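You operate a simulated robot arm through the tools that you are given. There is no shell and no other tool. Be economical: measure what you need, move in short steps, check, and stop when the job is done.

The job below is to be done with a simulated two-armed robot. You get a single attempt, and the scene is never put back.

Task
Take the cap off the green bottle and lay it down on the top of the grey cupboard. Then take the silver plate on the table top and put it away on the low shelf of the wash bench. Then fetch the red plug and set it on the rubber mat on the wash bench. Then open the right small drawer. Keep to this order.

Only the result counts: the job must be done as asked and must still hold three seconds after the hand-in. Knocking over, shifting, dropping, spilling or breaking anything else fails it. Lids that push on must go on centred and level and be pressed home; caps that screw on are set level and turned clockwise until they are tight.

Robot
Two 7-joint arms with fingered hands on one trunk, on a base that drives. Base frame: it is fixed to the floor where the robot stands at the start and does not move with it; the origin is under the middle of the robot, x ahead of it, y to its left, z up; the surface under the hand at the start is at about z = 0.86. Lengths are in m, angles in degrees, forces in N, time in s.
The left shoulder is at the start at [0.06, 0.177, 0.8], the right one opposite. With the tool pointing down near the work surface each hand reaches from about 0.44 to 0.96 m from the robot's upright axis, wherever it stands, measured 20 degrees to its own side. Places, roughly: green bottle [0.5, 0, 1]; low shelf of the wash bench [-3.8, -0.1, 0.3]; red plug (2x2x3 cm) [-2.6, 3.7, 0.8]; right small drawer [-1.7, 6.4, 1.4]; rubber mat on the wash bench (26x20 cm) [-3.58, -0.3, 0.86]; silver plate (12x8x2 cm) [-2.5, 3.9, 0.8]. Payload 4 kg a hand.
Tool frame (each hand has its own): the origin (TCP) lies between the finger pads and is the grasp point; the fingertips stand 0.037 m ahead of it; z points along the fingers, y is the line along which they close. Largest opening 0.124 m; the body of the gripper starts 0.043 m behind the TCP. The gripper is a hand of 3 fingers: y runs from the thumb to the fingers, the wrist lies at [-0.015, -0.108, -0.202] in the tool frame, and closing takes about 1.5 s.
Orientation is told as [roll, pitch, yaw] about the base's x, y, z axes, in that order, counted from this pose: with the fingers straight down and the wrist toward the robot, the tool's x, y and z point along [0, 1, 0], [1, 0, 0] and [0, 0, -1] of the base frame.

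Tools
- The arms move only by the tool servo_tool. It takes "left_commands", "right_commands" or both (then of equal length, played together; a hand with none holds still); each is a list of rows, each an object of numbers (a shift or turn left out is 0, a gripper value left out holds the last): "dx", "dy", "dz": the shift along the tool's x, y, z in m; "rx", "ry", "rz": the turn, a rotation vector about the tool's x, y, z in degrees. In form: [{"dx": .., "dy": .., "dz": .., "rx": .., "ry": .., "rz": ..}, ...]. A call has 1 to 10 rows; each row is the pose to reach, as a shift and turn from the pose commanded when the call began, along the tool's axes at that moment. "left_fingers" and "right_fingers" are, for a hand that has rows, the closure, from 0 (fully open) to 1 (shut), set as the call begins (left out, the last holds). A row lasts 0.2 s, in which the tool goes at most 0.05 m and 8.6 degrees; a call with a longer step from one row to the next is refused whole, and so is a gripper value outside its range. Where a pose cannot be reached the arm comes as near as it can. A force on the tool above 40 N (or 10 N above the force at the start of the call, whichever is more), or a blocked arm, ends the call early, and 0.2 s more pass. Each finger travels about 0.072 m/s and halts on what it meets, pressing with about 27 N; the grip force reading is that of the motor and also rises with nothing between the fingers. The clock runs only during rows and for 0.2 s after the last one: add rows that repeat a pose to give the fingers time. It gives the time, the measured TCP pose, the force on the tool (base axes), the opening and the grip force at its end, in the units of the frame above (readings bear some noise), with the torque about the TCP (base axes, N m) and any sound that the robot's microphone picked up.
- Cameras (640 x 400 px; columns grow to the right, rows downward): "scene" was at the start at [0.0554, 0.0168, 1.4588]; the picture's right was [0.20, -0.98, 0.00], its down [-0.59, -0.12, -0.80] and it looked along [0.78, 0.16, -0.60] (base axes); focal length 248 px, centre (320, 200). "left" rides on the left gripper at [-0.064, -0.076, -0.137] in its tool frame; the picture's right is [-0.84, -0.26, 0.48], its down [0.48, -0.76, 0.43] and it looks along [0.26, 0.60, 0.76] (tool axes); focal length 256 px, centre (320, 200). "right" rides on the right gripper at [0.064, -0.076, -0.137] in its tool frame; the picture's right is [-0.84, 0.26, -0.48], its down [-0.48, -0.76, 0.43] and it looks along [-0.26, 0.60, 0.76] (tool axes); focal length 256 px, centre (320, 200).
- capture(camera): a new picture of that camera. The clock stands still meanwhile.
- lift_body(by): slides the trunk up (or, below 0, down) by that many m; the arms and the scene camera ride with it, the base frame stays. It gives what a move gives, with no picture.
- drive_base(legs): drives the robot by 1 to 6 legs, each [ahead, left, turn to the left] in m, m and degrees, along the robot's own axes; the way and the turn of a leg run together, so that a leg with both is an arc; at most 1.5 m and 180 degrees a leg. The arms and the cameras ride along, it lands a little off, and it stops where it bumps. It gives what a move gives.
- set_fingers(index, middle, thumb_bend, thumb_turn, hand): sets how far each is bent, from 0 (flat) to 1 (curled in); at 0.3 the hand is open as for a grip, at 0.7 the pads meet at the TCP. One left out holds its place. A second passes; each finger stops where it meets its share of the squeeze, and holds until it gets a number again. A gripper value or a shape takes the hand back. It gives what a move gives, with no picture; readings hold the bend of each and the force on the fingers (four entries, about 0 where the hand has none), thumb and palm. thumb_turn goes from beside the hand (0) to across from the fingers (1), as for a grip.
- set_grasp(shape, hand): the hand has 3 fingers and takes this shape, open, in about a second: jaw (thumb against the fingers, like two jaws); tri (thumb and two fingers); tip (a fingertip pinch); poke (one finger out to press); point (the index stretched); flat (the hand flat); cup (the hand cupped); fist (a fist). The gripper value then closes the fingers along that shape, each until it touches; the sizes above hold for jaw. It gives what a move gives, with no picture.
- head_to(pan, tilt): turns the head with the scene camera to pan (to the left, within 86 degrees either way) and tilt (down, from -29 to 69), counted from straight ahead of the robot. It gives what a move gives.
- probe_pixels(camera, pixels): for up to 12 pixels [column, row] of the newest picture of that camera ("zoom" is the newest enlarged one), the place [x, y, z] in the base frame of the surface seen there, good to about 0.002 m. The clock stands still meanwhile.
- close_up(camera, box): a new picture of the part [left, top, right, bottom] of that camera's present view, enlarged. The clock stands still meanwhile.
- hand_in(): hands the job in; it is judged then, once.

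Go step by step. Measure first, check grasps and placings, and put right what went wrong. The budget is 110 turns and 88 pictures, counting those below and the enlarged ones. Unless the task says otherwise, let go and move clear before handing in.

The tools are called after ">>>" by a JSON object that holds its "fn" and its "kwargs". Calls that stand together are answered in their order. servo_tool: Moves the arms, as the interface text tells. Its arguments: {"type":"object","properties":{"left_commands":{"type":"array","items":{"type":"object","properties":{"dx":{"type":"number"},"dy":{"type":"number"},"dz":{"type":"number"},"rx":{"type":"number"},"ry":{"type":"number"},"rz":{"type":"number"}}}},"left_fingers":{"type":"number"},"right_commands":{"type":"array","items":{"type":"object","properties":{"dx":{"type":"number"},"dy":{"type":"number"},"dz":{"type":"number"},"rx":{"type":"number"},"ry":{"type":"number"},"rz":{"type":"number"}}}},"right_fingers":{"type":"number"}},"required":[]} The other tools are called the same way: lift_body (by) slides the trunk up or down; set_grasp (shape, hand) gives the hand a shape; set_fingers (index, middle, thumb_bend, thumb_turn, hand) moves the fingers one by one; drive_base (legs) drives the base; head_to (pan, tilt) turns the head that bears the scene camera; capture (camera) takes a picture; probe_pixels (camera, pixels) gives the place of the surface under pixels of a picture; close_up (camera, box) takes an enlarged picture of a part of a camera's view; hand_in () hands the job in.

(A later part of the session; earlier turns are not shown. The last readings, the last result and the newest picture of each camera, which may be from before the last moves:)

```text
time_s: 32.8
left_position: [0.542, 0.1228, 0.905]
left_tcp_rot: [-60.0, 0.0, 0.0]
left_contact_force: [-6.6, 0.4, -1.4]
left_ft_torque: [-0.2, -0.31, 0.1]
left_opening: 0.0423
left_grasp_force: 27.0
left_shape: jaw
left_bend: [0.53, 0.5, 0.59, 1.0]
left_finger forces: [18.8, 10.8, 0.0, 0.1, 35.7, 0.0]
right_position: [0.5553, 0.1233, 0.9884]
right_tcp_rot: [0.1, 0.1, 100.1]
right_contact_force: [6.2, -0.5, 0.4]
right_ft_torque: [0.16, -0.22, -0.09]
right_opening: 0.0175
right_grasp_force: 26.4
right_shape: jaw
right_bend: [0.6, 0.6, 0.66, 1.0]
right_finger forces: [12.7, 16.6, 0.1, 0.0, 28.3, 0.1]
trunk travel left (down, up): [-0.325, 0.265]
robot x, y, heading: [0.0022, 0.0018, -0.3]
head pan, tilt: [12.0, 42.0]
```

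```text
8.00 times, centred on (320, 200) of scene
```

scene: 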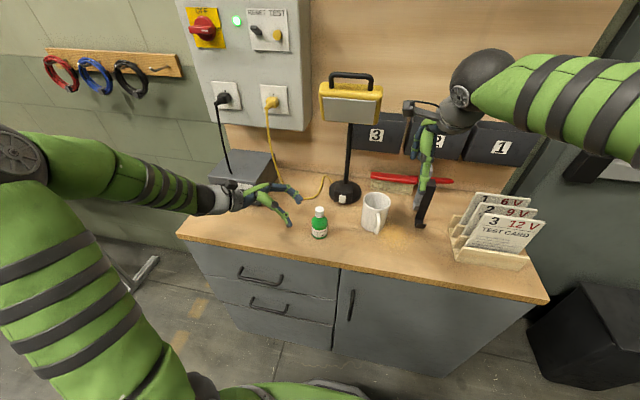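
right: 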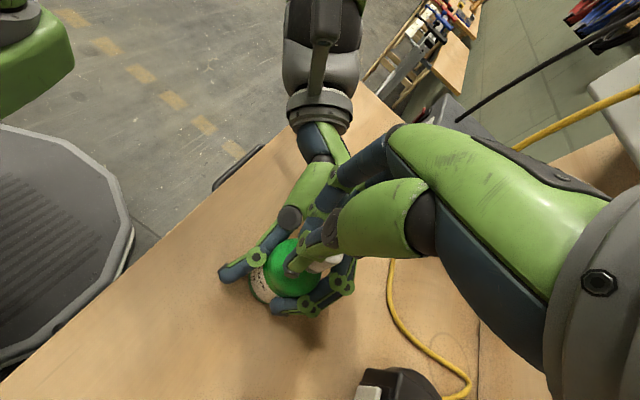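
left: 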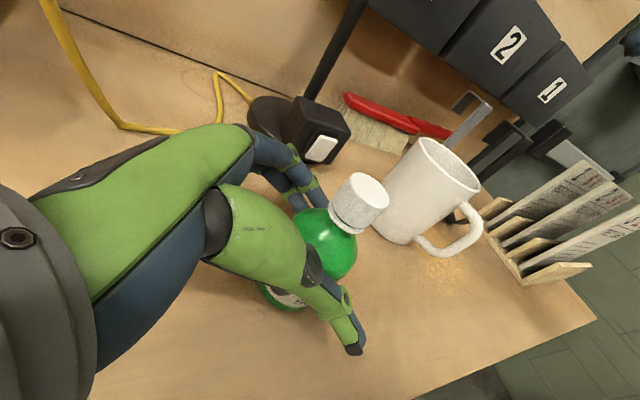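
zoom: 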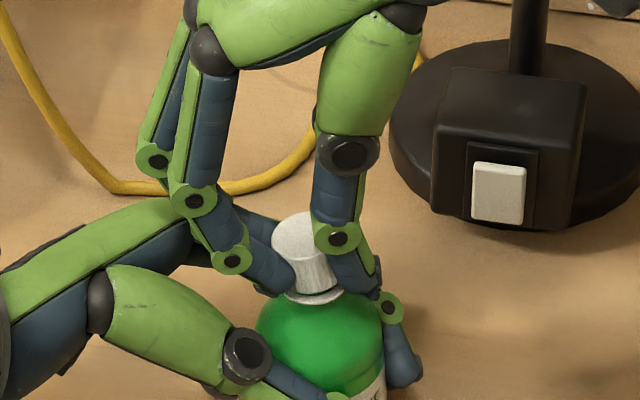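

Turned smoothly; I test a small pull.

>>> {"fn": "servo_tool", "kwargs": {"right_commands": [{"dz": -0.003}, {"dz": -0.005}, {"dz": -0.005}]}}

```text
time_s: 33.6
left_position: [0.5426, 0.1243, 0.9065]
left_tcp_rot: [-60.0, -0.1, 0.0]
left_contact_force: [-6.5, 2.5, 9.3]
left_ft_torque: [-0.28, -0.46, 0.11]
left_opening: 0.042
left_grasp_force: 27.2
left_shape: jaw
left_bend: [0.53, 0.5, 0.59, 1.0]
left_finger forces: [19.2, 11.0, 0.0, 0.0, 37.6, 0.0]
right_position: [0.5536, 0.1218, 0.9938]
right_tcp_rot: [0.1, 0.0, 100.0]
right_contact_force: [6.7, -2.8, -9.6]
right_ft_torque: [-0.02, -0.17, -0.05]
right_opening: 0.0172
right_grasp_force: 26.9
right_shape: jaw
right_bend: [0.6, 0.6, 0.66, 1.0]
right_finger forces: [12.5, 15.2, 0.0, 0.1, 27.2, 0.1]
trunk travel left (down, up): [-0.325, 0.265]
robot x, y, heading: [0.0009, 0.0012, -0.0]
head pan, tilt: [12.0, 42.0]
```

Still threaded. I regrip with a longer stroke: ease down, open, rise 6 cm and swing back to about yaw -30.

>>> {"fn": "servo_tool", "kwargs": {"right_commands": [{"dz": 0.004}, {"dz": 0.004}]}}

>>> {"fn": "servo_tool", "kwargs": {"right_commands": [{}, {}, {}, {"dz": -0.03}, {"dz": -0.06}, {"dz": -0.06, "rz": 8.5}, {"dz": -0.06, "rz": 17}, {"dz": -0.06, "rz": 25.5}, {"dz": -0.06, "rz": 34}, {"dz": -0.06, "rz": 42}], "right_fingers": 0.45}}

>>> {"fn": "servo_tool", "kwargs": {"right_commands": [{"rz": 8.4}, {"rz": 16.8}, {"rz": 25.2}, {"rz": 33.6}, {"rz": 42}, {"rz": 50.4}, {"rz": 58.8}, {"rz": 67.2}, {"rz": 75.6}, {"rz": 84}]}}

>>> {"fn": "close_up", "kwargs": {"camera": "scene", "box": [280, 165, 376, 225]}}

>>> {"fn": "probe_pixels", "kwargs": {"camera": "zoom", "pixels": [[267, 250], [267, 260], [267, 280], [250, 260], [285, 260], [267, 300], [267, 240], [275, 255]]}}

```text
time_s: 34.2
left_position: [0.5419, 0.1237, 0.9043]
left_tcp_rot: [-59.9, 0.1, 0.0]
left_contact_force: [-5.1, 3.6, 0.4]
left_ft_torque: [-0.24, -0.28, 0.08]
left_opening: 0.0425
left_grasp_force: 27.2
left_shape: jaw
left_bend: [0.53, 0.5, 0.59, 1.0]
left_finger forces: [19.1, 10.6, 0.1, 0.0, 34.4, 0.0]
right_position: [0.5552, 0.123, 0.9915]
right_tcp_rot: [0.0, -0.1, 100.0]
right_contact_force: [5.6, -1.4, -1.8]
right_ft_torque: [0.05, -0.15, -0.04]
right_opening: 0.0171
right_grasp_force: 27.1
right_shape: jaw
right_bend: [0.6, 0.6, 0.66, 1.0]
right_finger forces: [13.0, 15.2, 0.0, 0.0, 28.0, 0.0]
trunk travel left (down, up): [-0.325, 0.265]
robot x, y, heading: [0.0016, -0.0004, 0.3]
head pan, tilt: [12.0, 42.0]
```

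```text
time_s: 36.4
left_position: [0.5417, 0.124, 0.9061]
left_tcp_rot: [-60.0, 0.0, 0.0]
left_contact_force: [-0.1, 0.1, -0.9]
left_ft_torque: [0.01, 0.02, -0.01]
left_opening: 0.0422
left_grasp_force: 26.7
left_shape: jaw
left_bend: [0.53, 0.5, 0.59, 1.0]
left_finger forces: [24.4, 8.2, 0.1, 0.1, 31.7, 0.1]
right_position: [0.5542, 0.1225, 1.05]
right_tcp_rot: [0.0, 0.0, 57.8]
right_contact_force: [0.5, 0.4, -0.4]
right_ft_torque: [0.0, 0.01, -0.02]
right_opening: 0.0678
right_grasp_force: 0.1
right_shape: jaw
right_bend: [0.4, 0.44, 0.55, 1.0]
right_finger forces: [0.0, 0.1, 0.0, 0.0, 0.1, 0.0]
trunk travel left (down, up): [-0.325, 0.265]
robot x, y, heading: [0.0025, 0.003, -0.0]
head pan, tilt: [12.0, 42.0]
```

```text
time_s: 38.6
left_position: [0.5416, 0.1229, 0.9061]
left_tcp_rot: [-60.0, 0.0, -0.1]
left_contact_force: [-0.8, -0.3, -0.7]
left_ft_torque: [0.0, 0.03, -0.02]
left_opening: 0.0421
left_grasp_force: 26.8
left_shape: jaw
left_bend: [0.53, 0.5, 0.59, 1.0]
left_finger forces: [24.4, 8.2, 0.0, 0.0, 31.4, 0.0]
right_position: [0.5542, 0.1229, 1.0498]
right_tcp_rot: [0.0, 0.0, -26.2]
right_contact_force: [-0.1, 0.3, 0.4]
right_ft_torque: [0.01, -0.02, -0.03]
right_opening: 0.0679
right_grasp_force: 0.0
right_shape: jaw
right_bend: [0.4, 0.44, 0.55, 1.0]
right_finger forces: [0.0, 0.0, 0.0, 0.0, 0.1, 0.1]
trunk travel left (down, up): [-0.325, 0.265]
robot x, y, heading: [0.0003, -0.0013, 0.0]
head pan, tilt: [12.0, 42.0]
```

```text
6.67 times, centred on (328, 195) of scene
```

zoom: 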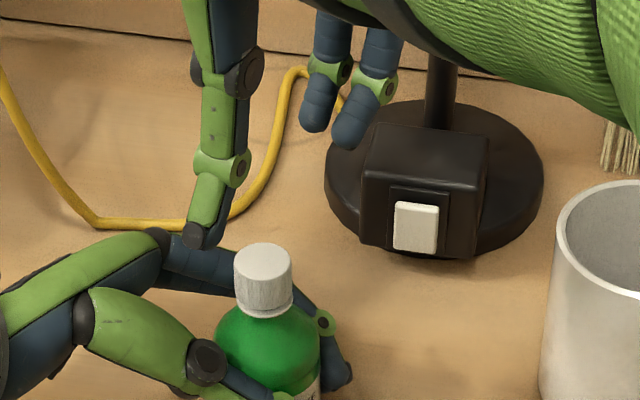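

```text
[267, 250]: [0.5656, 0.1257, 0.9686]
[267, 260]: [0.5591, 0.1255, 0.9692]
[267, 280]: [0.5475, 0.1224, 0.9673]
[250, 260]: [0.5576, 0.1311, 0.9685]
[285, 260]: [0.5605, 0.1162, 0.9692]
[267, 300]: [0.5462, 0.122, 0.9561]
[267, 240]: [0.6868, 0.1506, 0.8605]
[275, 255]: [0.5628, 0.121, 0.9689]
```

Cap centre (0.558, 0.1245), still at 0.969. I go down, grip at yaw -26 and turn 2×~65° counter-clockwise.

>>> {"fn": "servo_tool", "kwargs": {"right_commands": [{"dx": 0.003, "dz": 0.03}, {"dx": 0.003, "dz": 0.05}, {"dx": 0.003, "dz": 0.06}, {"dx": 0.003, "dz": 0.06}]}}

>>> {"fn": "servo_tool", "kwargs": {"right_commands": [{}, {}, {}, {}, {}, {}], "right_fingers": 0.85}}

>>> {"fn": "servo_tool", "kwargs": {"right_commands": [{"rz": -7}, {"rz": -14}, {"rz": -21}, {"rz": -28}, {"rz": -35}, {"rz": -42}, {"rz": -49}, {"rz": -56}, {"rz": -63}, {"rz": -70}]}}

>>> {"fn": "servo_tool", "kwargs": {"right_commands": [{"rz": -7}, {"rz": -14}, {"rz": -21}, {"rz": -28}, {"rz": -35}, {"rz": -42}, {"rz": -49}, {"rz": -56}, {"rz": -56, "dz": -0.003}, {"rz": -56, "dz": -0.004}]}}

>>> {"fn": "close_up", "kwargs": {"camera": "scene", "box": [280, 165, 376, 225]}}

```text
time_s: 39.6
left_position: [0.5425, 0.124, 0.9058]
left_tcp_rot: [-60.1, 0.0, 0.0]
left_contact_force: [-0.3, 0.0, -0.6]
left_ft_torque: [0.02, 0.0, -0.02]
left_opening: 0.042
left_grasp_force: 27.1
left_shape: jaw
left_bend: [0.53, 0.5, 0.59, 1.0]
left_finger forces: [24.4, 8.2, 0.1, 0.1, 31.5, 0.0]
right_position: [0.5541, 0.1254, 0.9896]
right_tcp_rot: [0.0, 0.0, -25.9]
right_contact_force: [0.2, -0.2, 0.5]
right_ft_torque: [-0.01, -0.03, -0.01]
right_opening: 0.0679
right_grasp_force: 0.2
right_shape: jaw
right_bend: [0.4, 0.44, 0.55, 1.0]
right_finger forces: [0.0, 0.0, 0.1, 0.0, 0.0, 0.1]
trunk travel left (down, up): [-0.325, 0.265]
robot x, y, heading: [-0.0011, -0.0018, -0.3]
head pan, tilt: [12.0, 42.0]
```

```text
time_s: 41.0
left_position: [0.5407, 0.1244, 0.9064]
left_tcp_rot: [-60.1, 0.0, 0.0]
left_contact_force: [0.5, 0.6, -5.4]
left_ft_torque: [0.08, 0.22, 0.01]
left_opening: 0.0419
left_grasp_force: 27.2
left_shape: jaw
left_bend: [0.53, 0.5, 0.6, 1.0]
left_finger forces: [25.3, 8.3, 0.0, 0.0, 31.4, 0.0]
right_position: [0.5551, 0.1245, 0.9904]
right_tcp_rot: [0.0, 0.0, -25.9]
right_contact_force: [-0.9, -0.4, 5.1]
right_ft_torque: [-0.06, -0.05, -0.01]
right_opening: 0.0181
right_grasp_force: 26.9
right_shape: jaw
right_bend: [0.58, 0.64, 0.66, 1.0]
right_finger forces: [17.9, 9.8, 0.0, 0.0, 29.0, 0.0]
trunk travel left (down, up): [-0.325, 0.265]
robot x, y, heading: [-0.0004, -0.0013, -0.1]
head pan, tilt: [12.0, 42.0]
```

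```text
time_s: 43.2
left_position: [0.5414, 0.1242, 0.9054]
left_tcp_rot: [-60.0, 0.1, -0.1]
left_contact_force: [-11.2, 8.2, 1.9]
left_ft_torque: [-0.24, -0.41, 0.26]
left_opening: 0.0426
left_grasp_force: 27.0
left_shape: jaw
left_bend: [0.54, 0.5, 0.59, 1.0]
left_finger forces: [16.8, 9.9, 0.1, 0.0, 40.6, 0.0]
right_position: [0.5555, 0.1258, 0.99]
right_tcp_rot: [0.1, -0.1, 44.1]
right_contact_force: [10.3, -6.7, 3.0]
right_ft_torque: [-0.25, -0.49, -0.12]
right_opening: 0.0173
right_grasp_force: 26.8
right_shape: jaw
right_bend: [0.58, 0.64, 0.66, 1.0]
right_finger forces: [18.7, 17.3, 0.0, 0.0, 28.2, 0.1]
trunk travel left (down, up): [-0.325, 0.265]
robot x, y, heading: [0.0014, -0.0028, 0.0]
head pan, tilt: [12.0, 42.0]
```

```text
time_s: 45.4
left_position: [0.5415, 0.1241, 0.9062]
left_tcp_rot: [-60.1, -0.1, -0.1]
left_contact_force: [-11.1, 2.7, 3.8]
left_ft_torque: [-0.19, -0.63, 0.11]
left_opening: 0.0432
left_grasp_force: 27.1
left_shape: jaw
left_bend: [0.55, 0.5, 0.59, 1.0]
left_finger forces: [17.5, 8.9, 0.0, 0.0, 38.8, 0.0]
right_position: [0.5552, 0.1257, 0.9939]
right_tcp_rot: [0.0, 0.2, 100.1]
right_contact_force: [12.1, -2.4, -5.6]
right_ft_torque: [-0.11, -0.38, -0.07]
right_opening: 0.0167
right_grasp_force: 27.4
right_shape: jaw
right_bend: [0.59, 0.64, 0.66, 1.0]
right_finger forces: [18.1, 14.6, 0.1, 0.0, 30.8, 0.0]
trunk travel left (down, up): [-0.325, 0.265]
robot x, y, heading: [0.0007, -0.0016, 0.0]
head pan, tilt: [12.0, 42.0]
```

```text
6.67 times, centred on (328, 195) of scene
```

zoom: 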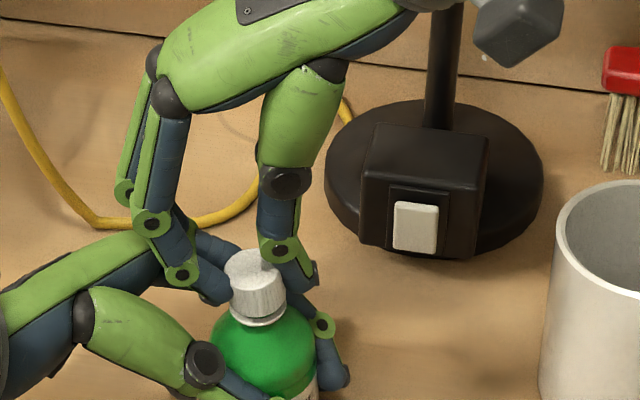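

I probe the cap height now to see whether it has risen.

>>> {"fn": "probe_pixels", "kwargs": {"camera": "zoom", "pixels": [[255, 255], [255, 265], [245, 260], [255, 280], [255, 290], [255, 300], [258, 315], [262, 325]]}}

>>> {"fn": "close_up", "kwargs": {"camera": "scene", "box": [304, 195, 344, 230]}}

```text
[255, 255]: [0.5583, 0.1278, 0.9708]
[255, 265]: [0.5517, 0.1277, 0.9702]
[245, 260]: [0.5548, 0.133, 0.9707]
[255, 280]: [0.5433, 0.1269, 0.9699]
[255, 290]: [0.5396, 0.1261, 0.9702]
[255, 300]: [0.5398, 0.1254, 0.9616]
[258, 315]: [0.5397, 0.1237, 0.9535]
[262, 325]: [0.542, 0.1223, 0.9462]
```

```text
11.43 times, centred on (324, 212) of scene
```

zoom: 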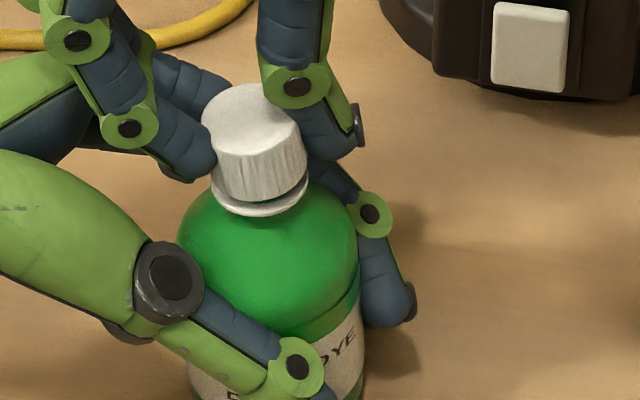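

The gap between cap and ring is visible but the cap is still on. I regrip for another stroke and check height when released.

>>> {"fn": "servo_tool", "kwargs": {"right_commands": [{}, {}, {}, {"dz": -0.03}, {"dz": -0.055}, {"dz": -0.055, "rz": 8.5}, {"dz": -0.055, "rz": 17}, {"dz": -0.055, "rz": 25.5}, {"dz": -0.055, "rz": 34}, {"dz": -0.055, "rz": 42}], "right_fingers": 0.45}}

>>> {"fn": "servo_tool", "kwargs": {"right_commands": [{"rz": 8.4}, {"rz": 16.8}, {"rz": 25.2}, {"rz": 33.6}, {"rz": 42}, {"rz": 50.4}, {"rz": 58.8}, {"rz": 67.2}, {"rz": 75.6}, {"rz": 84}]}}

>>> {"fn": "close_up", "kwargs": {"camera": "scene", "box": [304, 195, 344, 220]}}

>>> {"fn": "probe_pixels", "kwargs": {"camera": "zoom", "pixels": [[260, 110], [260, 140], [260, 170], [220, 140], [290, 140], [250, 120], [280, 160], [240, 200], [260, 220], [260, 240], [260, 260], [270, 280]]}}

```text
time_s: 47.6
left_position: [0.5415, 0.1236, 0.9058]
left_tcp_rot: [-60.1, 0.0, 0.1]
left_contact_force: [-0.9, -0.9, -0.4]
left_ft_torque: [0.0, -0.02, -0.02]
left_opening: 0.0423
left_grasp_force: 26.9
left_shape: jaw
left_bend: [0.54, 0.5, 0.59, 1.0]
left_finger forces: [24.9, 8.0, 0.0, 0.0, 32.0, 0.1]
right_position: [0.5565, 0.1258, 1.0499]
right_tcp_rot: [0.1, -0.1, 57.8]
right_contact_force: [0.9, 0.4, -0.5]
right_ft_torque: [0.0, 0.03, -0.02]
right_opening: 0.0679
right_grasp_force: 0.0
right_shape: jaw
right_bend: [0.4, 0.44, 0.55, 1.0]
right_finger forces: [0.0, 0.0, 0.1, 0.0, 0.0, 0.0]
trunk travel left (down, up): [-0.325, 0.265]
robot x, y, heading: [-0.0001, 0.0003, 0.1]
head pan, tilt: [12.0, 42.0]
```

```text
time_s: 49.8
left_position: [0.5419, 0.1232, 0.9063]
left_tcp_rot: [-60.0, 0.1, 0.0]
left_contact_force: [-0.2, 0.0, -0.5]
left_ft_torque: [0.02, 0.02, -0.05]
left_opening: 0.0422
left_grasp_force: 27.2
left_shape: jaw
left_bend: [0.54, 0.5, 0.59, 1.0]
left_finger forces: [24.9, 8.1, 0.0, 0.1, 32.0, 0.1]
right_position: [0.5557, 0.1255, 1.0496]
right_tcp_rot: [0.0, 0.1, -26.0]
right_contact_force: [-0.2, 0.2, 0.0]
right_ft_torque: [0.0, 0.01, 0.03]
right_opening: 0.0677
right_grasp_force: 0.1
right_shape: jaw
right_bend: [0.4, 0.44, 0.55, 1.0]
right_finger forces: [0.0, 0.1, 0.0, 0.0, 0.0, 0.0]
trunk travel left (down, up): [-0.325, 0.265]
robot x, y, heading: [-0.0006, 0.0021, 0.3]
head pan, tilt: [12.0, 42.0]
```

```text
16.00 times, centred on (324, 208) of scene
```

zoom: 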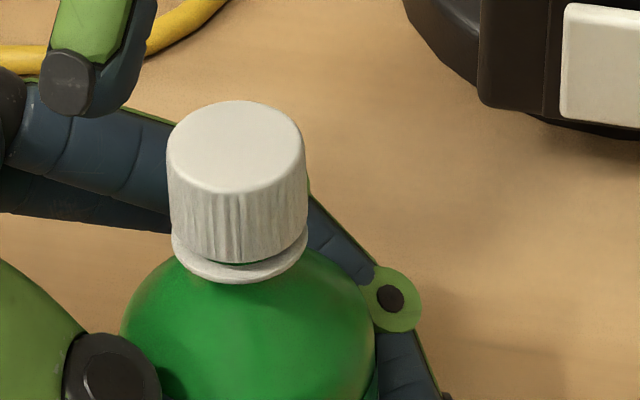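

```text
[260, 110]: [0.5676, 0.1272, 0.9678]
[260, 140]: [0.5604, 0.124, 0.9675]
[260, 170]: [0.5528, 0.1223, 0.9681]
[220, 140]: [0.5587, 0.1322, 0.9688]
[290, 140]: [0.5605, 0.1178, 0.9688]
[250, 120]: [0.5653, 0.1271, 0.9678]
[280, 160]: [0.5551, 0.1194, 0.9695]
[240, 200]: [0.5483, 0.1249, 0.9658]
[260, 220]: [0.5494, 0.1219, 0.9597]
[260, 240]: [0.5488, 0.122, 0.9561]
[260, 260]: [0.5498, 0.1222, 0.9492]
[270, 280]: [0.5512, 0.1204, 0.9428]
```

The ring is now more exposed below the cap (about 1 mm more), so it is turning. Another stroke: grip at yaw -26, turn to 100, then pull a little.

>>> {"fn": "servo_tool", "kwargs": {"right_commands": [{"dz": 0.03}, {"dz": 0.05}, {"dz": 0.058}, {"dz": 0.058}]}}

>>> {"fn": "servo_tool", "kwargs": {"right_commands": [{}, {}, {}, {}, {}, {}], "right_fingers": 0.9}}

>>> {"fn": "servo_tool", "kwargs": {"right_commands": [{"rz": -7}, {"rz": -14}, {"rz": -21}, {"rz": -28}, {"rz": -35}, {"rz": -42}, {"rz": -49}, {"rz": -56}, {"rz": -63}, {"rz": -70}]}}

>>> {"fn": "servo_tool", "kwargs": {"right_commands": [{"rz": -7}, {"rz": -14}, {"rz": -21}, {"rz": -28}, {"rz": -35}, {"rz": -42}, {"rz": -49}, {"rz": -56}, {"rz": -56, "dz": -0.004}, {"rz": -56, "dz": -0.007}]}}

>>> {"fn": "close_up", "kwargs": {"camera": "scene", "box": [304, 190, 344, 215]}}

```text
time_s: 50.8
left_position: [0.5417, 0.1241, 0.9058]
left_tcp_rot: [-60.0, -0.1, 0.1]
left_contact_force: [-0.4, 0.3, -1.2]
left_ft_torque: [-0.01, 0.05, -0.01]
left_opening: 0.042
left_grasp_force: 27.1
left_shape: jaw
left_bend: [0.54, 0.5, 0.59, 1.0]
left_finger forces: [25.0, 8.0, 0.0, 0.0, 32.0, 0.0]
right_position: [0.5557, 0.1257, 0.991]
right_tcp_rot: [0.0, 0.0, -25.9]
right_contact_force: [-0.4, 0.6, 0.2]
right_ft_torque: [0.02, -0.02, -0.03]
right_opening: 0.0679
right_grasp_force: 0.0
right_shape: jaw
right_bend: [0.4, 0.44, 0.55, 1.0]
right_finger forces: [0.0, 0.1, 0.0, 0.0, 0.0, 0.0]
trunk travel left (down, up): [-0.325, 0.265]
robot x, y, heading: [-0.0033, -0.0005, -0.1]
head pan, tilt: [12.0, 42.0]
```

```text
time_s: 52.2
left_position: [0.542, 0.1249, 0.9062]
left_tcp_rot: [-60.1, 0.0, 0.0]
left_contact_force: [3.0, 1.3, -4.7]
left_ft_torque: [0.05, 0.21, 0.0]
left_opening: 0.0421
left_grasp_force: 27.2
left_shape: jaw
left_bend: [0.54, 0.5, 0.6, 1.0]
left_finger forces: [25.7, 8.2, 0.1, 0.0, 31.0, 0.0]
right_position: [0.5563, 0.1254, 0.9926]
right_tcp_rot: [0.0, 0.0, -26.0]
right_contact_force: [-1.4, -0.9, 5.3]
right_ft_torque: [-0.1, 0.02, 0.03]
right_opening: 0.0161
right_grasp_force: 26.8
right_shape: jaw
right_bend: [0.6, 0.67, 0.66, 1.0]
right_finger forces: [18.5, 8.8, 0.0, 0.0, 26.8, 0.0]
trunk travel left (down, up): [-0.325, 0.265]
robot x, y, heading: [-0.0047, -0.0001, 0.1]
head pan, tilt: [12.0, 42.0]
```

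```text
time_s: 54.4
left_position: [0.541, 0.1228, 0.9051]
left_tcp_rot: [-60.0, -0.1, -0.1]
left_contact_force: [-15.3, 6.7, 2.2]
left_ft_torque: [-0.29, -0.48, 0.3]
left_opening: 0.042
left_grasp_force: 27.3
left_shape: jaw
left_bend: [0.55, 0.51, 0.59, 1.0]
left_finger forces: [15.8, 8.0, 0.1, 0.0, 41.2, 0.1]
right_position: [0.5556, 0.1246, 0.9928]
right_tcp_rot: [0.0, -0.1, 44.0]
right_contact_force: [12.8, -7.7, 4.0]
right_ft_torque: [-0.26, -0.57, -0.19]
right_opening: 0.0152
right_grasp_force: 26.4
right_shape: jaw
right_bend: [0.59, 0.67, 0.66, 1.0]
right_finger forces: [21.7, 18.1, 0.0, 0.0, 25.5, 0.0]
trunk travel left (down, up): [-0.325, 0.265]
robot x, y, heading: [0.0003, -0.0045, 0.0]
head pan, tilt: [12.0, 42.0]
```

```text
time_s: 56.6
left_position: [0.5424, 0.124, 0.9072]
left_tcp_rot: [-60.0, -0.1, 0.2]
left_contact_force: [-10.1, 1.3, 3.2]
left_ft_torque: [-0.04, -0.59, 0.04]
left_opening: 0.0413
left_grasp_force: 27.1
left_shape: jaw
left_bend: [0.56, 0.52, 0.59, 1.0]
left_finger forces: [20.4, 6.1, 0.1, 0.1, 37.3, 0.1]
right_position: [0.5538, 0.1256, 0.9973]
right_tcp_rot: [0.1, 0.1, 100.1]
right_contact_force: [9.9, -0.5, -5.0]
right_ft_torque: [-0.04, -0.36, -0.02]
right_opening: 0.0139
right_grasp_force: 26.3
right_shape: jaw
right_bend: [0.6, 0.68, 0.66, 1.0]
right_finger forces: [16.8, 10.7, 0.1, 0.0, 22.0, 0.0]
trunk travel left (down, up): [-0.325, 0.265]
robot x, y, heading: [0.0049, -0.0009, 0.1]
head pan, tilt: [12.0, 42.0]
```

```text
16.00 times, centred on (324, 202) of scene
```

zoom: 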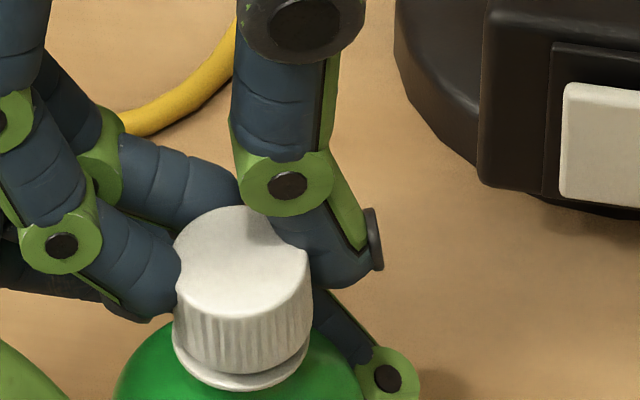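

I release, swing back and compare the gap again.

>>> {"fn": "servo_tool", "kwargs": {"right_commands": [{"dz": 0.004}, {"dz": 0.004}]}}

>>> {"fn": "servo_tool", "kwargs": {"right_commands": [{}, {}, {}, {"dz": -0.03}, {"dz": -0.055}, {"dz": -0.055, "rz": 8.5}, {"dz": -0.055, "rz": 17}, {"dz": -0.055, "rz": 25.5}, {"dz": -0.055, "rz": 34}, {"dz": -0.055, "rz": 42}], "right_fingers": 0.45}}

>>> {"fn": "servo_tool", "kwargs": {"right_commands": [{"rz": 8.4}, {"rz": 16.8}, {"rz": 25.2}, {"rz": 33.6}, {"rz": 42}, {"rz": 50.4}, {"rz": 58.8}, {"rz": 67.2}, {"rz": 75.6}, {"rz": 84}]}}

>>> {"fn": "close_up", "kwargs": {"camera": "scene", "box": [304, 195, 344, 220]}}

>>> {"fn": "probe_pixels", "kwargs": {"camera": "zoom", "pixels": [[260, 110], [260, 140], [260, 170], [220, 140], [290, 140], [250, 120], [280, 160], [240, 200], [260, 220], [260, 240], [260, 260], [270, 280]]}}

```text
time_s: 57.2
left_position: [0.5424, 0.1243, 0.9056]
left_tcp_rot: [-59.9, 0.0, 0.0]
left_contact_force: [-6.7, 1.6, 0.6]
left_ft_torque: [-0.06, -0.46, -0.02]
left_opening: 0.0411
left_grasp_force: 27.1
left_shape: jaw
left_bend: [0.55, 0.52, 0.59, 1.0]
left_finger forces: [21.2, 6.9, 0.0, 0.1, 36.0, 0.0]
right_position: [0.556, 0.1266, 0.9948]
right_tcp_rot: [0.1, -0.1, 100.1]
right_contact_force: [8.5, -0.6, 5.6]
right_ft_torque: [0.03, -0.3, 0.0]
right_opening: 0.014
right_grasp_force: 26.8
right_shape: jaw
right_bend: [0.6, 0.71, 0.66, 1.0]
right_finger forces: [17.1, 10.3, 0.1, 0.1, 25.1, 0.0]
trunk travel left (down, up): [-0.325, 0.265]
robot x, y, heading: [0.0014, 0.0001, -0.0]
head pan, tilt: [12.0, 42.0]
```

```text
time_s: 59.4
left_position: [0.5414, 0.1247, 0.9054]
left_tcp_rot: [-60.0, 0.0, 0.1]
left_contact_force: [0.2, -0.2, -2.3]
left_ft_torque: [0.0, -0.01, 0.0]
left_opening: 0.0402
left_grasp_force: 27.2
left_shape: jaw
left_bend: [0.54, 0.52, 0.6, 1.0]
left_finger forces: [25.4, 6.6, 0.0, 0.0, 31.7, 0.0]
right_position: [0.5553, 0.126, 1.051]
right_tcp_rot: [0.0, -0.1, 57.9]
right_contact_force: [-0.6, -0.2, 0.0]
right_ft_torque: [0.01, 0.01, 0.0]
right_opening: 0.068
right_grasp_force: 0.1
right_shape: jaw
right_bend: [0.4, 0.44, 0.55, 1.0]
right_finger forces: [0.0, 0.0, 0.1, 0.0, 0.1, 0.1]
trunk travel left (down, up): [-0.325, 0.265]
robot x, y, heading: [0.0, 0.0022, -0.0]
head pan, tilt: [12.0, 42.0]
```

```text
time_s: 61.6
left_position: [0.5414, 0.1246, 0.9056]
left_tcp_rot: [-60.0, 0.0, 0.0]
left_contact_force: [0.4, -0.3, -1.3]
left_ft_torque: [-0.01, -0.02, 0.01]
left_opening: 0.0399
left_grasp_force: 27.2
left_shape: jaw
left_bend: [0.54, 0.52, 0.6, 1.0]
left_finger forces: [25.5, 6.5, 0.1, 0.1, 31.8, 0.0]
right_position: [0.555, 0.126, 1.0496]
right_tcp_rot: [0.1, 0.0, -26.1]
right_contact_force: [0.2, -0.1, -0.6]
right_ft_torque: [-0.01, -0.02, -0.01]
right_opening: 0.0677
right_grasp_force: 0.0
right_shape: jaw
right_bend: [0.4, 0.44, 0.55, 1.0]
right_finger forces: [0.0, 0.0, 0.0, 0.0, 0.0, 0.0]
trunk travel left (down, up): [-0.325, 0.265]
robot x, y, heading: [-0.0002, 0.0005, -0.1]
head pan, tilt: [12.0, 42.0]
```

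```text
16.00 times, centred on (324, 208) of scene
```

zoom: 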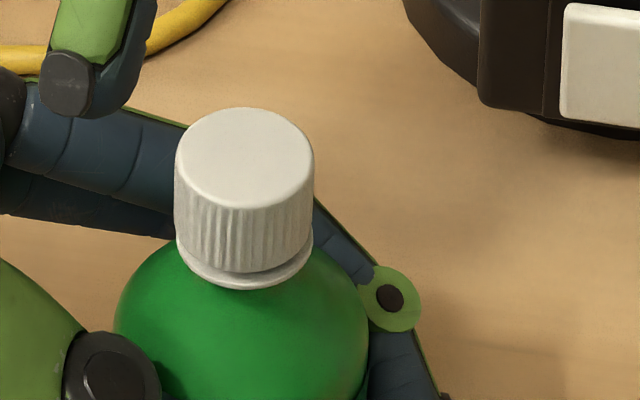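

```text
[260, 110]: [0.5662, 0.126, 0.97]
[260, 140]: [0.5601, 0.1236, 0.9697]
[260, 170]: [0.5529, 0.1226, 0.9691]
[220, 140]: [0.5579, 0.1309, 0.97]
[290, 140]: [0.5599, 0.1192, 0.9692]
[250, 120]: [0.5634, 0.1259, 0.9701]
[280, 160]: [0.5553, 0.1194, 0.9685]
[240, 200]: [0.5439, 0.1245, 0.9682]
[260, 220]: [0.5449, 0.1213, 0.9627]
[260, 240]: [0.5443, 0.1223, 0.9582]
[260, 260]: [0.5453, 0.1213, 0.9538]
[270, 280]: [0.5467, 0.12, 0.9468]
```

The knurl pattern has changed and the cap is turning. I do another stroke, this time turning about the pinch centre to cut the side load, ending with a pull.

>>> {"fn": "servo_tool", "kwargs": {"right_commands": [{"dx": -0.0026, "dz": 0.03}, {"dx": -0.0026, "dz": 0.05}, {"dx": -0.0026, "dz": 0.058}, {"dx": -0.0026, "dz": 0.058}]}}

>>> {"fn": "servo_tool", "kwargs": {"right_commands": [{}, {}, {}, {}, {}, {}], "right_fingers": 0.9}}

>>> {"fn": "servo_tool", "kwargs": {"right_commands": [{"rz": -7, "dx": -0.0002, "dy": 0.0003}, {"rz": -14, "dx": -0.0004, "dy": 0.0006}, {"rz": -21, "dx": -0.0005, "dy": 0.001}, {"rz": -28, "dx": -0.0006, "dy": 0.0013}, {"rz": -35, "dx": -0.0007, "dy": 0.0017}, {"rz": -42, "dx": -0.0006, "dy": 0.0021}, {"rz": -49, "dx": -0.0006, "dy": 0.0024}, {"rz": -56, "dx": -0.0005, "dy": 0.0028}, {"rz": -63, "dx": -0.0004, "dy": 0.0031}, {"rz": -70, "dx": -0.0002, "dy": 0.0035}]}}

>>> {"fn": "servo_tool", "kwargs": {"right_commands": [{"rz": -7, "dx": -0.0002, "dy": 0.0003}, {"rz": -14, "dx": -0.0004, "dy": 0.0006}, {"rz": -21, "dx": -0.0005, "dy": 0.001}, {"rz": -28, "dx": -0.0006, "dy": 0.0013}, {"rz": -35, "dx": -0.0007, "dy": 0.0017}, {"rz": -42, "dx": -0.0006, "dy": 0.0021}, {"rz": -49, "dx": -0.0006, "dy": 0.0024}, {"rz": -56, "dx": -0.0005, "dy": 0.0028}]}}

>>> {"fn": "servo_tool", "kwargs": {"right_commands": [{"dz": -0.004}, {"dz": -0.008}, {"dz": -0.008}]}}

>>> {"fn": "close_up", "kwargs": {"camera": "scene", "box": [304, 190, 344, 215]}}

```text
time_s: 62.6
left_position: [0.5413, 0.124, 0.9053]
left_tcp_rot: [-60.0, 0.0, 0.0]
left_contact_force: [-0.7, -0.5, -0.3]
left_ft_torque: [-0.02, 0.04, 0.01]
left_opening: 0.0398
left_grasp_force: 26.8
left_shape: jaw
left_bend: [0.54, 0.52, 0.6, 1.0]
left_finger forces: [25.3, 6.6, 0.0, 0.1, 31.9, 0.1]
right_position: [0.5538, 0.1234, 0.9909]
right_tcp_rot: [0.1, 0.1, -26.0]
right_contact_force: [0.1, 0.1, 0.1]
right_ft_torque: [-0.01, 0.01, 0.0]
right_opening: 0.0679
right_grasp_force: 0.2
right_shape: jaw
right_bend: [0.4, 0.44, 0.55, 1.0]
right_finger forces: [0.0, 0.1, 0.0, 0.0, 0.0, 0.0]
trunk travel left (down, up): [-0.325, 0.265]
robot x, y, heading: [-0.0002, -0.0014, -0.1]
head pan, tilt: [12.0, 42.0]
```

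```text
time_s: 64.0
left_position: [0.5414, 0.1241, 0.9063]
left_tcp_rot: [-60.0, 0.0, 0.0]
left_contact_force: [1.8, -0.8, -6.5]
left_ft_torque: [0.04, 0.27, -0.03]
left_opening: 0.0397
left_grasp_force: 27.3
left_shape: jaw
left_bend: [0.53, 0.52, 0.6, 1.0]
left_finger forces: [26.9, 6.7, 0.0, 0.0, 30.9, 0.1]
right_position: [0.5538, 0.1226, 0.9904]
right_tcp_rot: [0.0, 0.0, -26.0]
right_contact_force: [-2.0, -0.5, 6.0]
right_ft_torque: [-0.06, 0.01, -0.03]
right_opening: 0.0177
right_grasp_force: 27.0
right_shape: jaw
right_bend: [0.59, 0.67, 0.65, 1.0]
right_finger forces: [17.8, 7.6, 0.1, 0.0, 28.2, 0.0]
trunk travel left (down, up): [-0.325, 0.265]
robot x, y, heading: [-0.0012, 0.002, -0.0]
head pan, tilt: [12.0, 42.0]
```

```text
time_s: 66.2
left_position: [0.5416, 0.1224, 0.9047]
left_tcp_rot: [-60.0, 0.0, 0.0]
left_contact_force: [-7.2, 1.8, -5.0]
left_ft_torque: [-0.14, -0.18, 0.14]
left_opening: 0.0397
left_grasp_force: 26.9
left_shape: jaw
left_bend: [0.53, 0.52, 0.6, 1.0]
left_finger forces: [21.0, 8.1, 0.0, 0.1, 36.2, 0.1]
right_position: [0.5582, 0.1207, 0.9932]
right_tcp_rot: [0.0, -0.1, 44.1]
right_contact_force: [6.6, -2.1, 4.5]
right_ft_torque: [-0.01, -0.32, -0.11]
right_opening: 0.0167
right_grasp_force: 27.2
right_shape: jaw
right_bend: [0.59, 0.67, 0.66, 1.0]
right_finger forces: [20.8, 11.9, 0.1, 0.1, 26.8, 0.0]
trunk travel left (down, up): [-0.325, 0.265]
robot x, y, heading: [-0.0042, -0.0001, -0.1]
head pan, tilt: [12.0, 42.0]
```

```text
time_s: 68.0
left_position: [0.5416, 0.1237, 0.9068]
left_tcp_rot: [-60.0, -0.1, -0.1]
left_contact_force: [-7.9, -4.0, -9.6]
left_ft_torque: [-0.06, -0.32, 0.06]
left_opening: 0.0397
left_grasp_force: 26.7
left_shape: jaw
left_bend: [0.54, 0.52, 0.6, 1.0]
left_finger forces: [20.9, 5.4, 0.0, 0.1, 36.4, 0.0]
right_position: [0.5601, 0.1233, 0.9913]
right_tcp_rot: [0.0, -0.2, 100.1]
right_contact_force: [8.8, 3.8, 9.7]
right_ft_torque: [0.22, -0.27, -0.08]
right_opening: 0.0168
right_grasp_force: 27.3
right_shape: jaw
right_bend: [0.59, 0.68, 0.66, 1.0]
right_finger forces: [20.5, 11.6, 0.1, 0.0, 26.6, 0.1]
trunk travel left (down, up): [-0.325, 0.265]
robot x, y, heading: [0.0026, 0.0041, -0.0]
head pan, tilt: [12.0, 42.0]
```

```text
time_s: 68.8
left_position: [0.5413, 0.1239, 0.9051]
left_tcp_rot: [-60.0, 0.0, 0.0]
left_contact_force: [-4.2, 0.8, 3.7]
left_ft_torque: [0.0, -0.34, 0.0]
left_opening: 0.04
left_grasp_force: 26.4
left_shape: jaw
left_bend: [0.54, 0.53, 0.6, 1.0]
left_finger forces: [22.6, 5.6, 0.0, 0.1, 33.2, 0.1]
right_position: [0.5592, 0.1228, 0.9992]
right_tcp_rot: [0.1, 0.1, 100.0]
right_contact_force: [4.3, -0.5, -4.1]
right_ft_torque: [0.05, -0.2, -0.01]
right_opening: 0.0153
right_grasp_force: 27.8
right_shape: jaw
right_bend: [0.59, 0.68, 0.66, 1.0]
right_finger forces: [18.6, 8.5, 0.1, 0.0, 23.4, 0.0]
trunk travel left (down, up): [-0.325, 0.265]
robot x, y, heading: [-0.0022, 0.0002, -0.0]
head pan, tilt: [12.0, 42.0]
```

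```text
16.00 times, centred on (324, 202) of scene
```

zoom: 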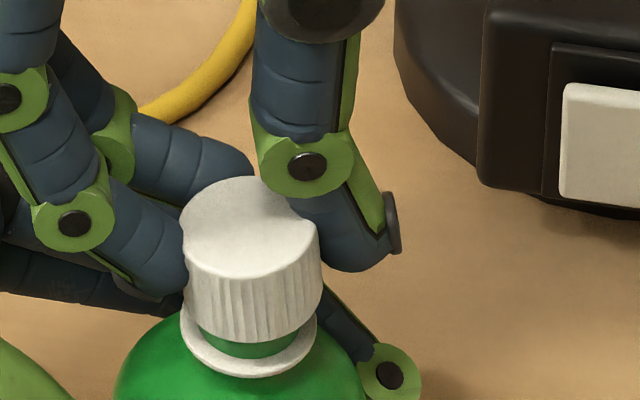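

The gap is now clear (zoom 250,345) and the pull force is only 4 N. I keep pulling up.

>>> {"fn": "servo_tool", "kwargs": {"right_commands": [{"dz": -0.004}, {"dz": -0.008}, {"dz": -0.008}]}}

>>> {"fn": "close_up", "kwargs": {"camera": "scene", "box": [304, 190, 344, 215]}}

```text
time_s: 69.6
left_position: [0.5414, 0.1232, 0.9061]
left_tcp_rot: [-60.0, -0.1, -0.1]
left_contact_force: [-1.5, -0.3, -0.3]
left_ft_torque: [0.03, -0.14, -0.02]
left_opening: 0.0399
left_grasp_force: 26.9
left_shape: jaw
left_bend: [0.54, 0.53, 0.6, 1.0]
left_finger forces: [24.4, 5.4, 0.0, 0.0, 31.6, 0.1]
right_position: [0.5598, 0.1225, 1.0077]
right_tcp_rot: [0.0, 0.0, 100.0]
right_contact_force: [1.7, -0.5, -0.4]
right_ft_torque: [0.0, -0.08, -0.05]
right_opening: 0.0143
right_grasp_force: 27.8
right_shape: jaw
right_bend: [0.59, 0.68, 0.66, 1.0]
right_finger forces: [20.0, 6.4, 0.1, 0.0, 23.9, 0.0]
trunk travel left (down, up): [-0.325, 0.265]
robot x, y, heading: [-0.0017, 0.0028, -0.1]
head pan, tilt: [12.0, 42.0]
```

```text
16.00 times, centred on (324, 202) of scene
```

zoom: 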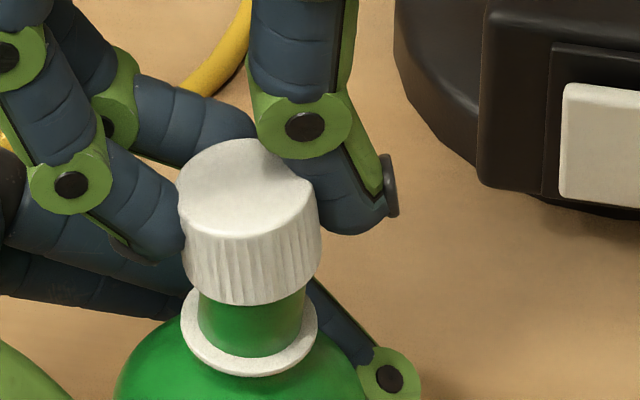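

The cap has come free. I lift it clear.

>>> {"fn": "servo_tool", "kwargs": {"right_commands": [{"dz": -0.02}, {"dz": -0.05}, {"dz": -0.09}, {"dz": -0.12}, {"dz": -0.12}]}}

>>> {"fn": "capture", "kwargs": {"camera": "scene"}}

>>> {"fn": "close_up", "kwargs": {"camera": "left", "box": [200, 150, 440, 360]}}

```text
time_s: 70.8
left_position: [0.5416, 0.1226, 0.9049]
left_tcp_rot: [-60.0, 0.0, 0.0]
left_contact_force: [-0.3, -0.2, 0.0]
left_ft_torque: [-0.04, 0.02, 0.01]
left_opening: 0.0394
left_grasp_force: 27.0
left_shape: jaw
left_bend: [0.54, 0.53, 0.6, 1.0]
left_finger forces: [25.9, 5.7, 0.1, 0.1, 31.3, 0.0]
right_position: [0.5599, 0.1242, 1.1276]
right_tcp_rot: [0.1, 0.1, 100.0]
right_contact_force: [-0.9, -1.2, -0.7]
right_ft_torque: [-0.02, 0.0, -0.01]
right_opening: 0.0119
right_grasp_force: 27.3
right_shape: jaw
right_bend: [0.59, 0.72, 0.66, 1.0]
right_finger forces: [23.5, 2.8, 0.0, 0.1, 22.3, 0.0]
trunk travel left (down, up): [-0.325, 0.265]
robot x, y, heading: [-0.0036, -0.0001, -0.3]
head pan, tilt: [12.0, 42.0]
```

```text
52 pictures are left
```

scene: 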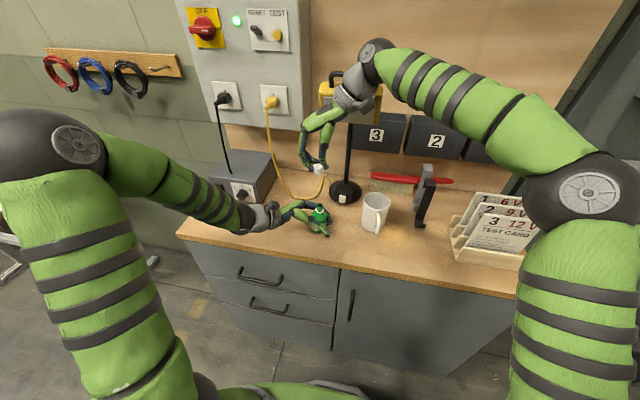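

```text
1.90 times, centred on (320, 255) of left
```

zoom: 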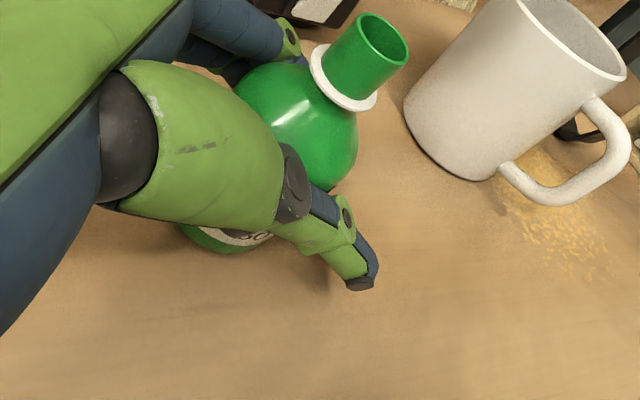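

Cap is in the right hand and the bottle is open. I slide the bottle back to its first place (about -1.6 cm x, -0.5 cm y) and look at the cap grip.

>>> {"fn": "servo_tool", "kwargs": {"left_commands": [{"dy": -0.006, "dz": 0.001}, {"dy": -0.012, "dz": 0.002, "dx": -0.001}, {"dy": -0.016, "dz": 0.003, "dx": -0.0015}, {"dy": -0.016, "dz": 0.003, "dx": -0.0015}]}}

>>> {"fn": "capture", "kwargs": {"camera": "right"}}

>>> {"fn": "close_up", "kwargs": {"camera": "scene", "box": [280, 150, 360, 250]}}

```text
time_s: 71.8
left_position: [0.5256, 0.1215, 0.9053]
left_tcp_rot: [-59.9, 0.0, 0.0]
left_contact_force: [-0.5, 0.0, -1.3]
left_ft_torque: [0.02, -0.03, 0.01]
left_opening: 0.0395
left_grasp_force: 26.5
left_shape: jaw
left_bend: [0.54, 0.53, 0.6, 1.0]
left_finger forces: [25.7, 5.7, 0.1, 0.1, 31.2, 0.1]
right_position: [0.5581, 0.1233, 1.1266]
right_tcp_rot: [0.0, -0.1, 100.1]
right_contact_force: [-1.0, -0.4, 0.5]
right_ft_torque: [-0.02, -0.01, -0.01]
right_opening: 0.0115
right_grasp_force: 27.3
right_shape: jaw
right_bend: [0.59, 0.72, 0.66, 1.0]
right_finger forces: [23.5, 2.9, 0.0, 0.0, 22.2, 0.0]
trunk travel left (down, up): [-0.325, 0.265]
robot x, y, heading: [-0.0008, -0.003, -0.1]
head pan, tilt: [12.0, 42.0]
```

```text
50 pictures are left
```

right: 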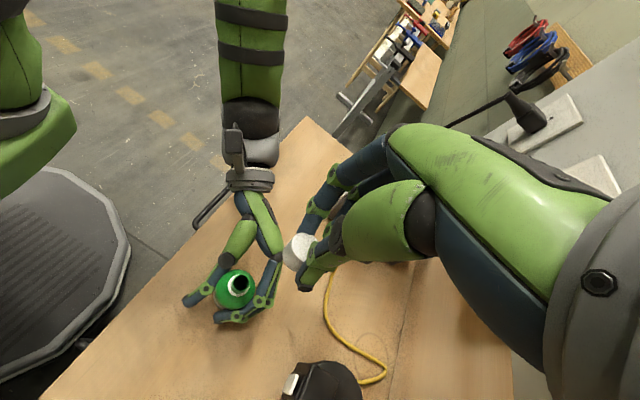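

```text
4.00 times, centred on (320, 200) of scene
```

zoom: 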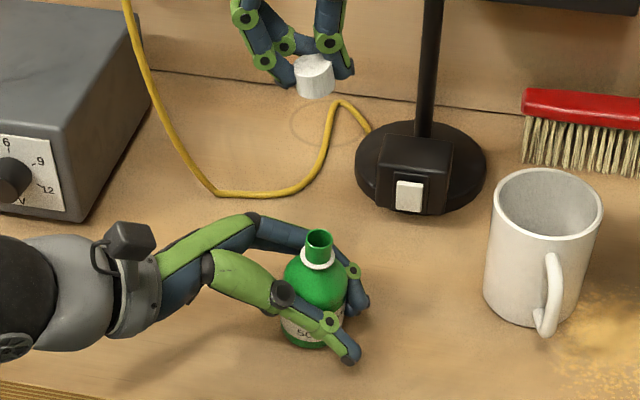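

The cap is pinched between index and thumb, steady. I release the bottle and draw the left hand back.

>>> {"fn": "servo_tool", "kwargs": {"left_commands": [{}, {}, {}, {}, {"dz": -0.03}, {"dz": -0.07}, {"dz": -0.11}, {"dz": -0.15}, {"dz": -0.19}, {"dz": -0.22}], "left_fingers": 0.3}}

>>> {"fn": "close_up", "kwargs": {"camera": "scene", "box": [280, 150, 360, 250]}}

>>> {"fn": "probe_pixels", "kwargs": {"camera": "zoom", "pixels": [[320, 240], [320, 280], [320, 300], [314, 75], [314, 90], [320, 345]]}}

```text
time_s: 74.0
left_position: [0.5253, 0.313, 1.0143]
left_tcp_rot: [-60.0, 0.0, -0.1]
left_contact_force: [0.0, -0.3, 0.2]
left_ft_torque: [0.0, -0.01, -0.02]
left_opening: 0.0868
left_grasp_force: 0.1
left_shape: jaw
left_bend: [0.35, 0.38, 0.5, 0.99]
left_finger forces: [0.1, 0.0, 0.0, 0.0, 0.0, 0.1]
right_position: [0.5584, 0.1235, 1.127]
right_tcp_rot: [0.1, 0.0, 100.0]
right_contact_force: [0.0, 0.5, -0.1]
right_ft_torque: [0.01, 0.03, 0.03]
right_opening: 0.0119
right_grasp_force: 26.7
right_shape: jaw
right_bend: [0.59, 0.72, 0.66, 1.0]
right_finger forces: [23.5, 2.9, 0.0, 0.0, 22.2, 0.0]
trunk travel left (down, up): [-0.325, 0.265]
robot x, y, heading: [-0.0003, 0.0016, -0.0]
head pan, tilt: [12.0, 42.0]
```

```text
4.00 times, centred on (320, 200) of scene
```

zoom: 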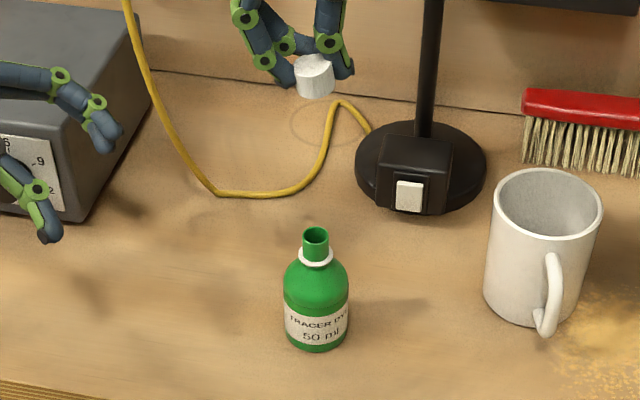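

```text
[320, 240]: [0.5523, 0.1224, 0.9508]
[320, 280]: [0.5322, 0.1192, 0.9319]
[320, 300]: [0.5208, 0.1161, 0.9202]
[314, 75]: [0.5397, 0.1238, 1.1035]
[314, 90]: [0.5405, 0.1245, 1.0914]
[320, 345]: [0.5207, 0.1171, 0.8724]
```

The bottle stands upright back near (0.542, 0.118). Next I raise the right hand, back off 0.5 m and look at the grey cupboard properly.

>>> {"fn": "servo_tool", "kwargs": {"right_commands": [{"dz": -0.04}, {"dz": -0.08}, {"dz": -0.12}, {"dz": -0.12}], "left_commands": [{"dz": -0.03}, {"dz": -0.06}, {"dz": -0.08}, {"dz": -0.08}]}}

>>> {"fn": "drive_base", "kwargs": {"legs": [[-0.6, 0, 0]]}}

>>> {"fn": "lift_body", "kwargs": {"by": 0.26}}

>>> {"fn": "head_to", "kwargs": {"pan": -40, "tilt": 15}}

>>> {"fn": "capture", "kwargs": {"camera": "scene"}}

```text
time_s: 75.0
left_position: [0.5266, 0.3813, 1.0556]
left_tcp_rot: [-60.0, 0.1, -0.1]
left_contact_force: [0.8, 0.1, 0.8]
left_ft_torque: [0.0, 0.04, 0.03]
left_opening: 0.0867
left_grasp_force: 0.0
left_shape: jaw
left_bend: [0.35, 0.38, 0.5, 0.99]
left_finger forces: [0.1, 0.0, 0.1, 0.1, 0.0, 0.1]
right_position: [0.5602, 0.1234, 1.2492]
right_tcp_rot: [0.1, 0.1, 100.0]
right_contact_force: [0.3, -0.4, 1.0]
right_ft_torque: [0.0, -0.02, 0.04]
right_opening: 0.0118
right_grasp_force: 26.8
right_shape: jaw
right_bend: [0.59, 0.72, 0.66, 1.0]
right_finger forces: [23.5, 2.7, 0.1, 0.0, 22.3, 0.0]
trunk travel left (down, up): [-0.325, 0.265]
robot x, y, heading: [0.0005, -0.0026, -0.1]
head pan, tilt: [12.0, 42.0]
```

```text
time_s: 78.4
left_position: [-0.0724, 0.3812, 1.0545]
left_tcp_rot: [-60.0, -0.1, 0.2]
left_contact_force: [0.6, -1.7, -0.3]
left_ft_torque: [0.0, -0.04, -0.02]
left_opening: 0.0864
left_grasp_force: 0.1
left_shape: jaw
left_bend: [0.35, 0.38, 0.5, 0.99]
left_finger forces: [0.1, 0.0, 0.0, 0.0, 0.0, 0.0]
right_position: [-0.0379, 0.1239, 1.2489]
right_tcp_rot: [-0.1, 0.0, 100.1]
right_contact_force: [-1.0, 0.8, -0.2]
right_ft_torque: [-0.03, -0.05, 0.02]
right_opening: 0.0119
right_grasp_force: 26.8
right_shape: jaw
right_bend: [0.59, 0.72, 0.66, 1.0]
right_finger forces: [23.5, 2.8, 0.1, 0.0, 22.3, 0.0]
trunk travel left (down, up): [-0.325, 0.265]
robot x, y, heading: [-0.5978, -0.0026, 0.1]
head pan, tilt: [12.0, 42.0]
```

```text
time_s: 81.1
left_position: [-0.0718, 0.3808, 1.3159]
left_tcp_rot: [-60.0, 0.0, 0.1]
left_contact_force: [-0.3, -0.2, 0.4]
left_ft_torque: [0.01, 0.02, 0.01]
left_opening: 0.0869
left_grasp_force: 0.0
left_shape: jaw
left_bend: [0.35, 0.38, 0.5, 0.99]
left_finger forces: [0.0, 0.0, 0.0, 0.0, 0.1, 0.0]
right_position: [-0.0375, 0.1242, 1.5081]
right_tcp_rot: [0.0, 0.0, 100.0]
right_contact_force: [0.1, 0.8, -1.3]
right_ft_torque: [0.02, 0.01, 0.01]
right_opening: 0.0118
right_grasp_force: 27.3
right_shape: jaw
right_bend: [0.59, 0.72, 0.66, 1.0]
right_finger forces: [23.4, 2.7, 0.0, 0.0, 22.3, 0.1]
trunk travel left (down, up): [-0.585, 0.005]
robot x, y, heading: [-0.5976, -0.002, 0.2]
head pan, tilt: [12.0, 42.0]
```

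```text
time_s: 82.3
left_position: [-0.0718, 0.3799, 1.3153]
left_tcp_rot: [-59.9, 0.1, 0.1]
left_contact_force: [0.2, -0.7, 0.4]
left_ft_torque: [-0.01, -0.01, -0.01]
left_opening: 0.0864
left_grasp_force: 0.2
left_shape: jaw
left_bend: [0.35, 0.38, 0.5, 0.99]
left_finger forces: [0.0, 0.0, 0.0, 0.0, 0.0, 0.0]
right_position: [-0.0371, 0.1253, 1.5086]
right_tcp_rot: [0.0, 0.0, 100.0]
right_contact_force: [0.2, 0.4, -0.3]
right_ft_torque: [0.0, -0.02, -0.02]
right_opening: 0.0118
right_grasp_force: 26.7
right_shape: jaw
right_bend: [0.59, 0.72, 0.66, 1.0]
right_finger forces: [23.4, 2.8, 0.0, 0.0, 22.3, 0.0]
trunk travel left (down, up): [-0.585, 0.005]
robot x, y, heading: [-0.5965, -0.0004, 0.3]
head pan, tilt: [-40.0, 15.0]
```

```text
47 pictures are left
```

scene: 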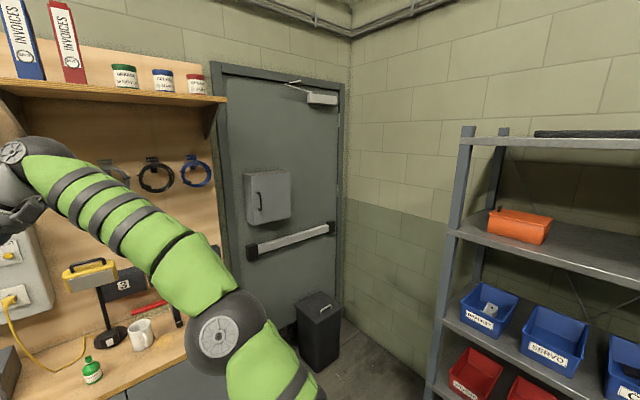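

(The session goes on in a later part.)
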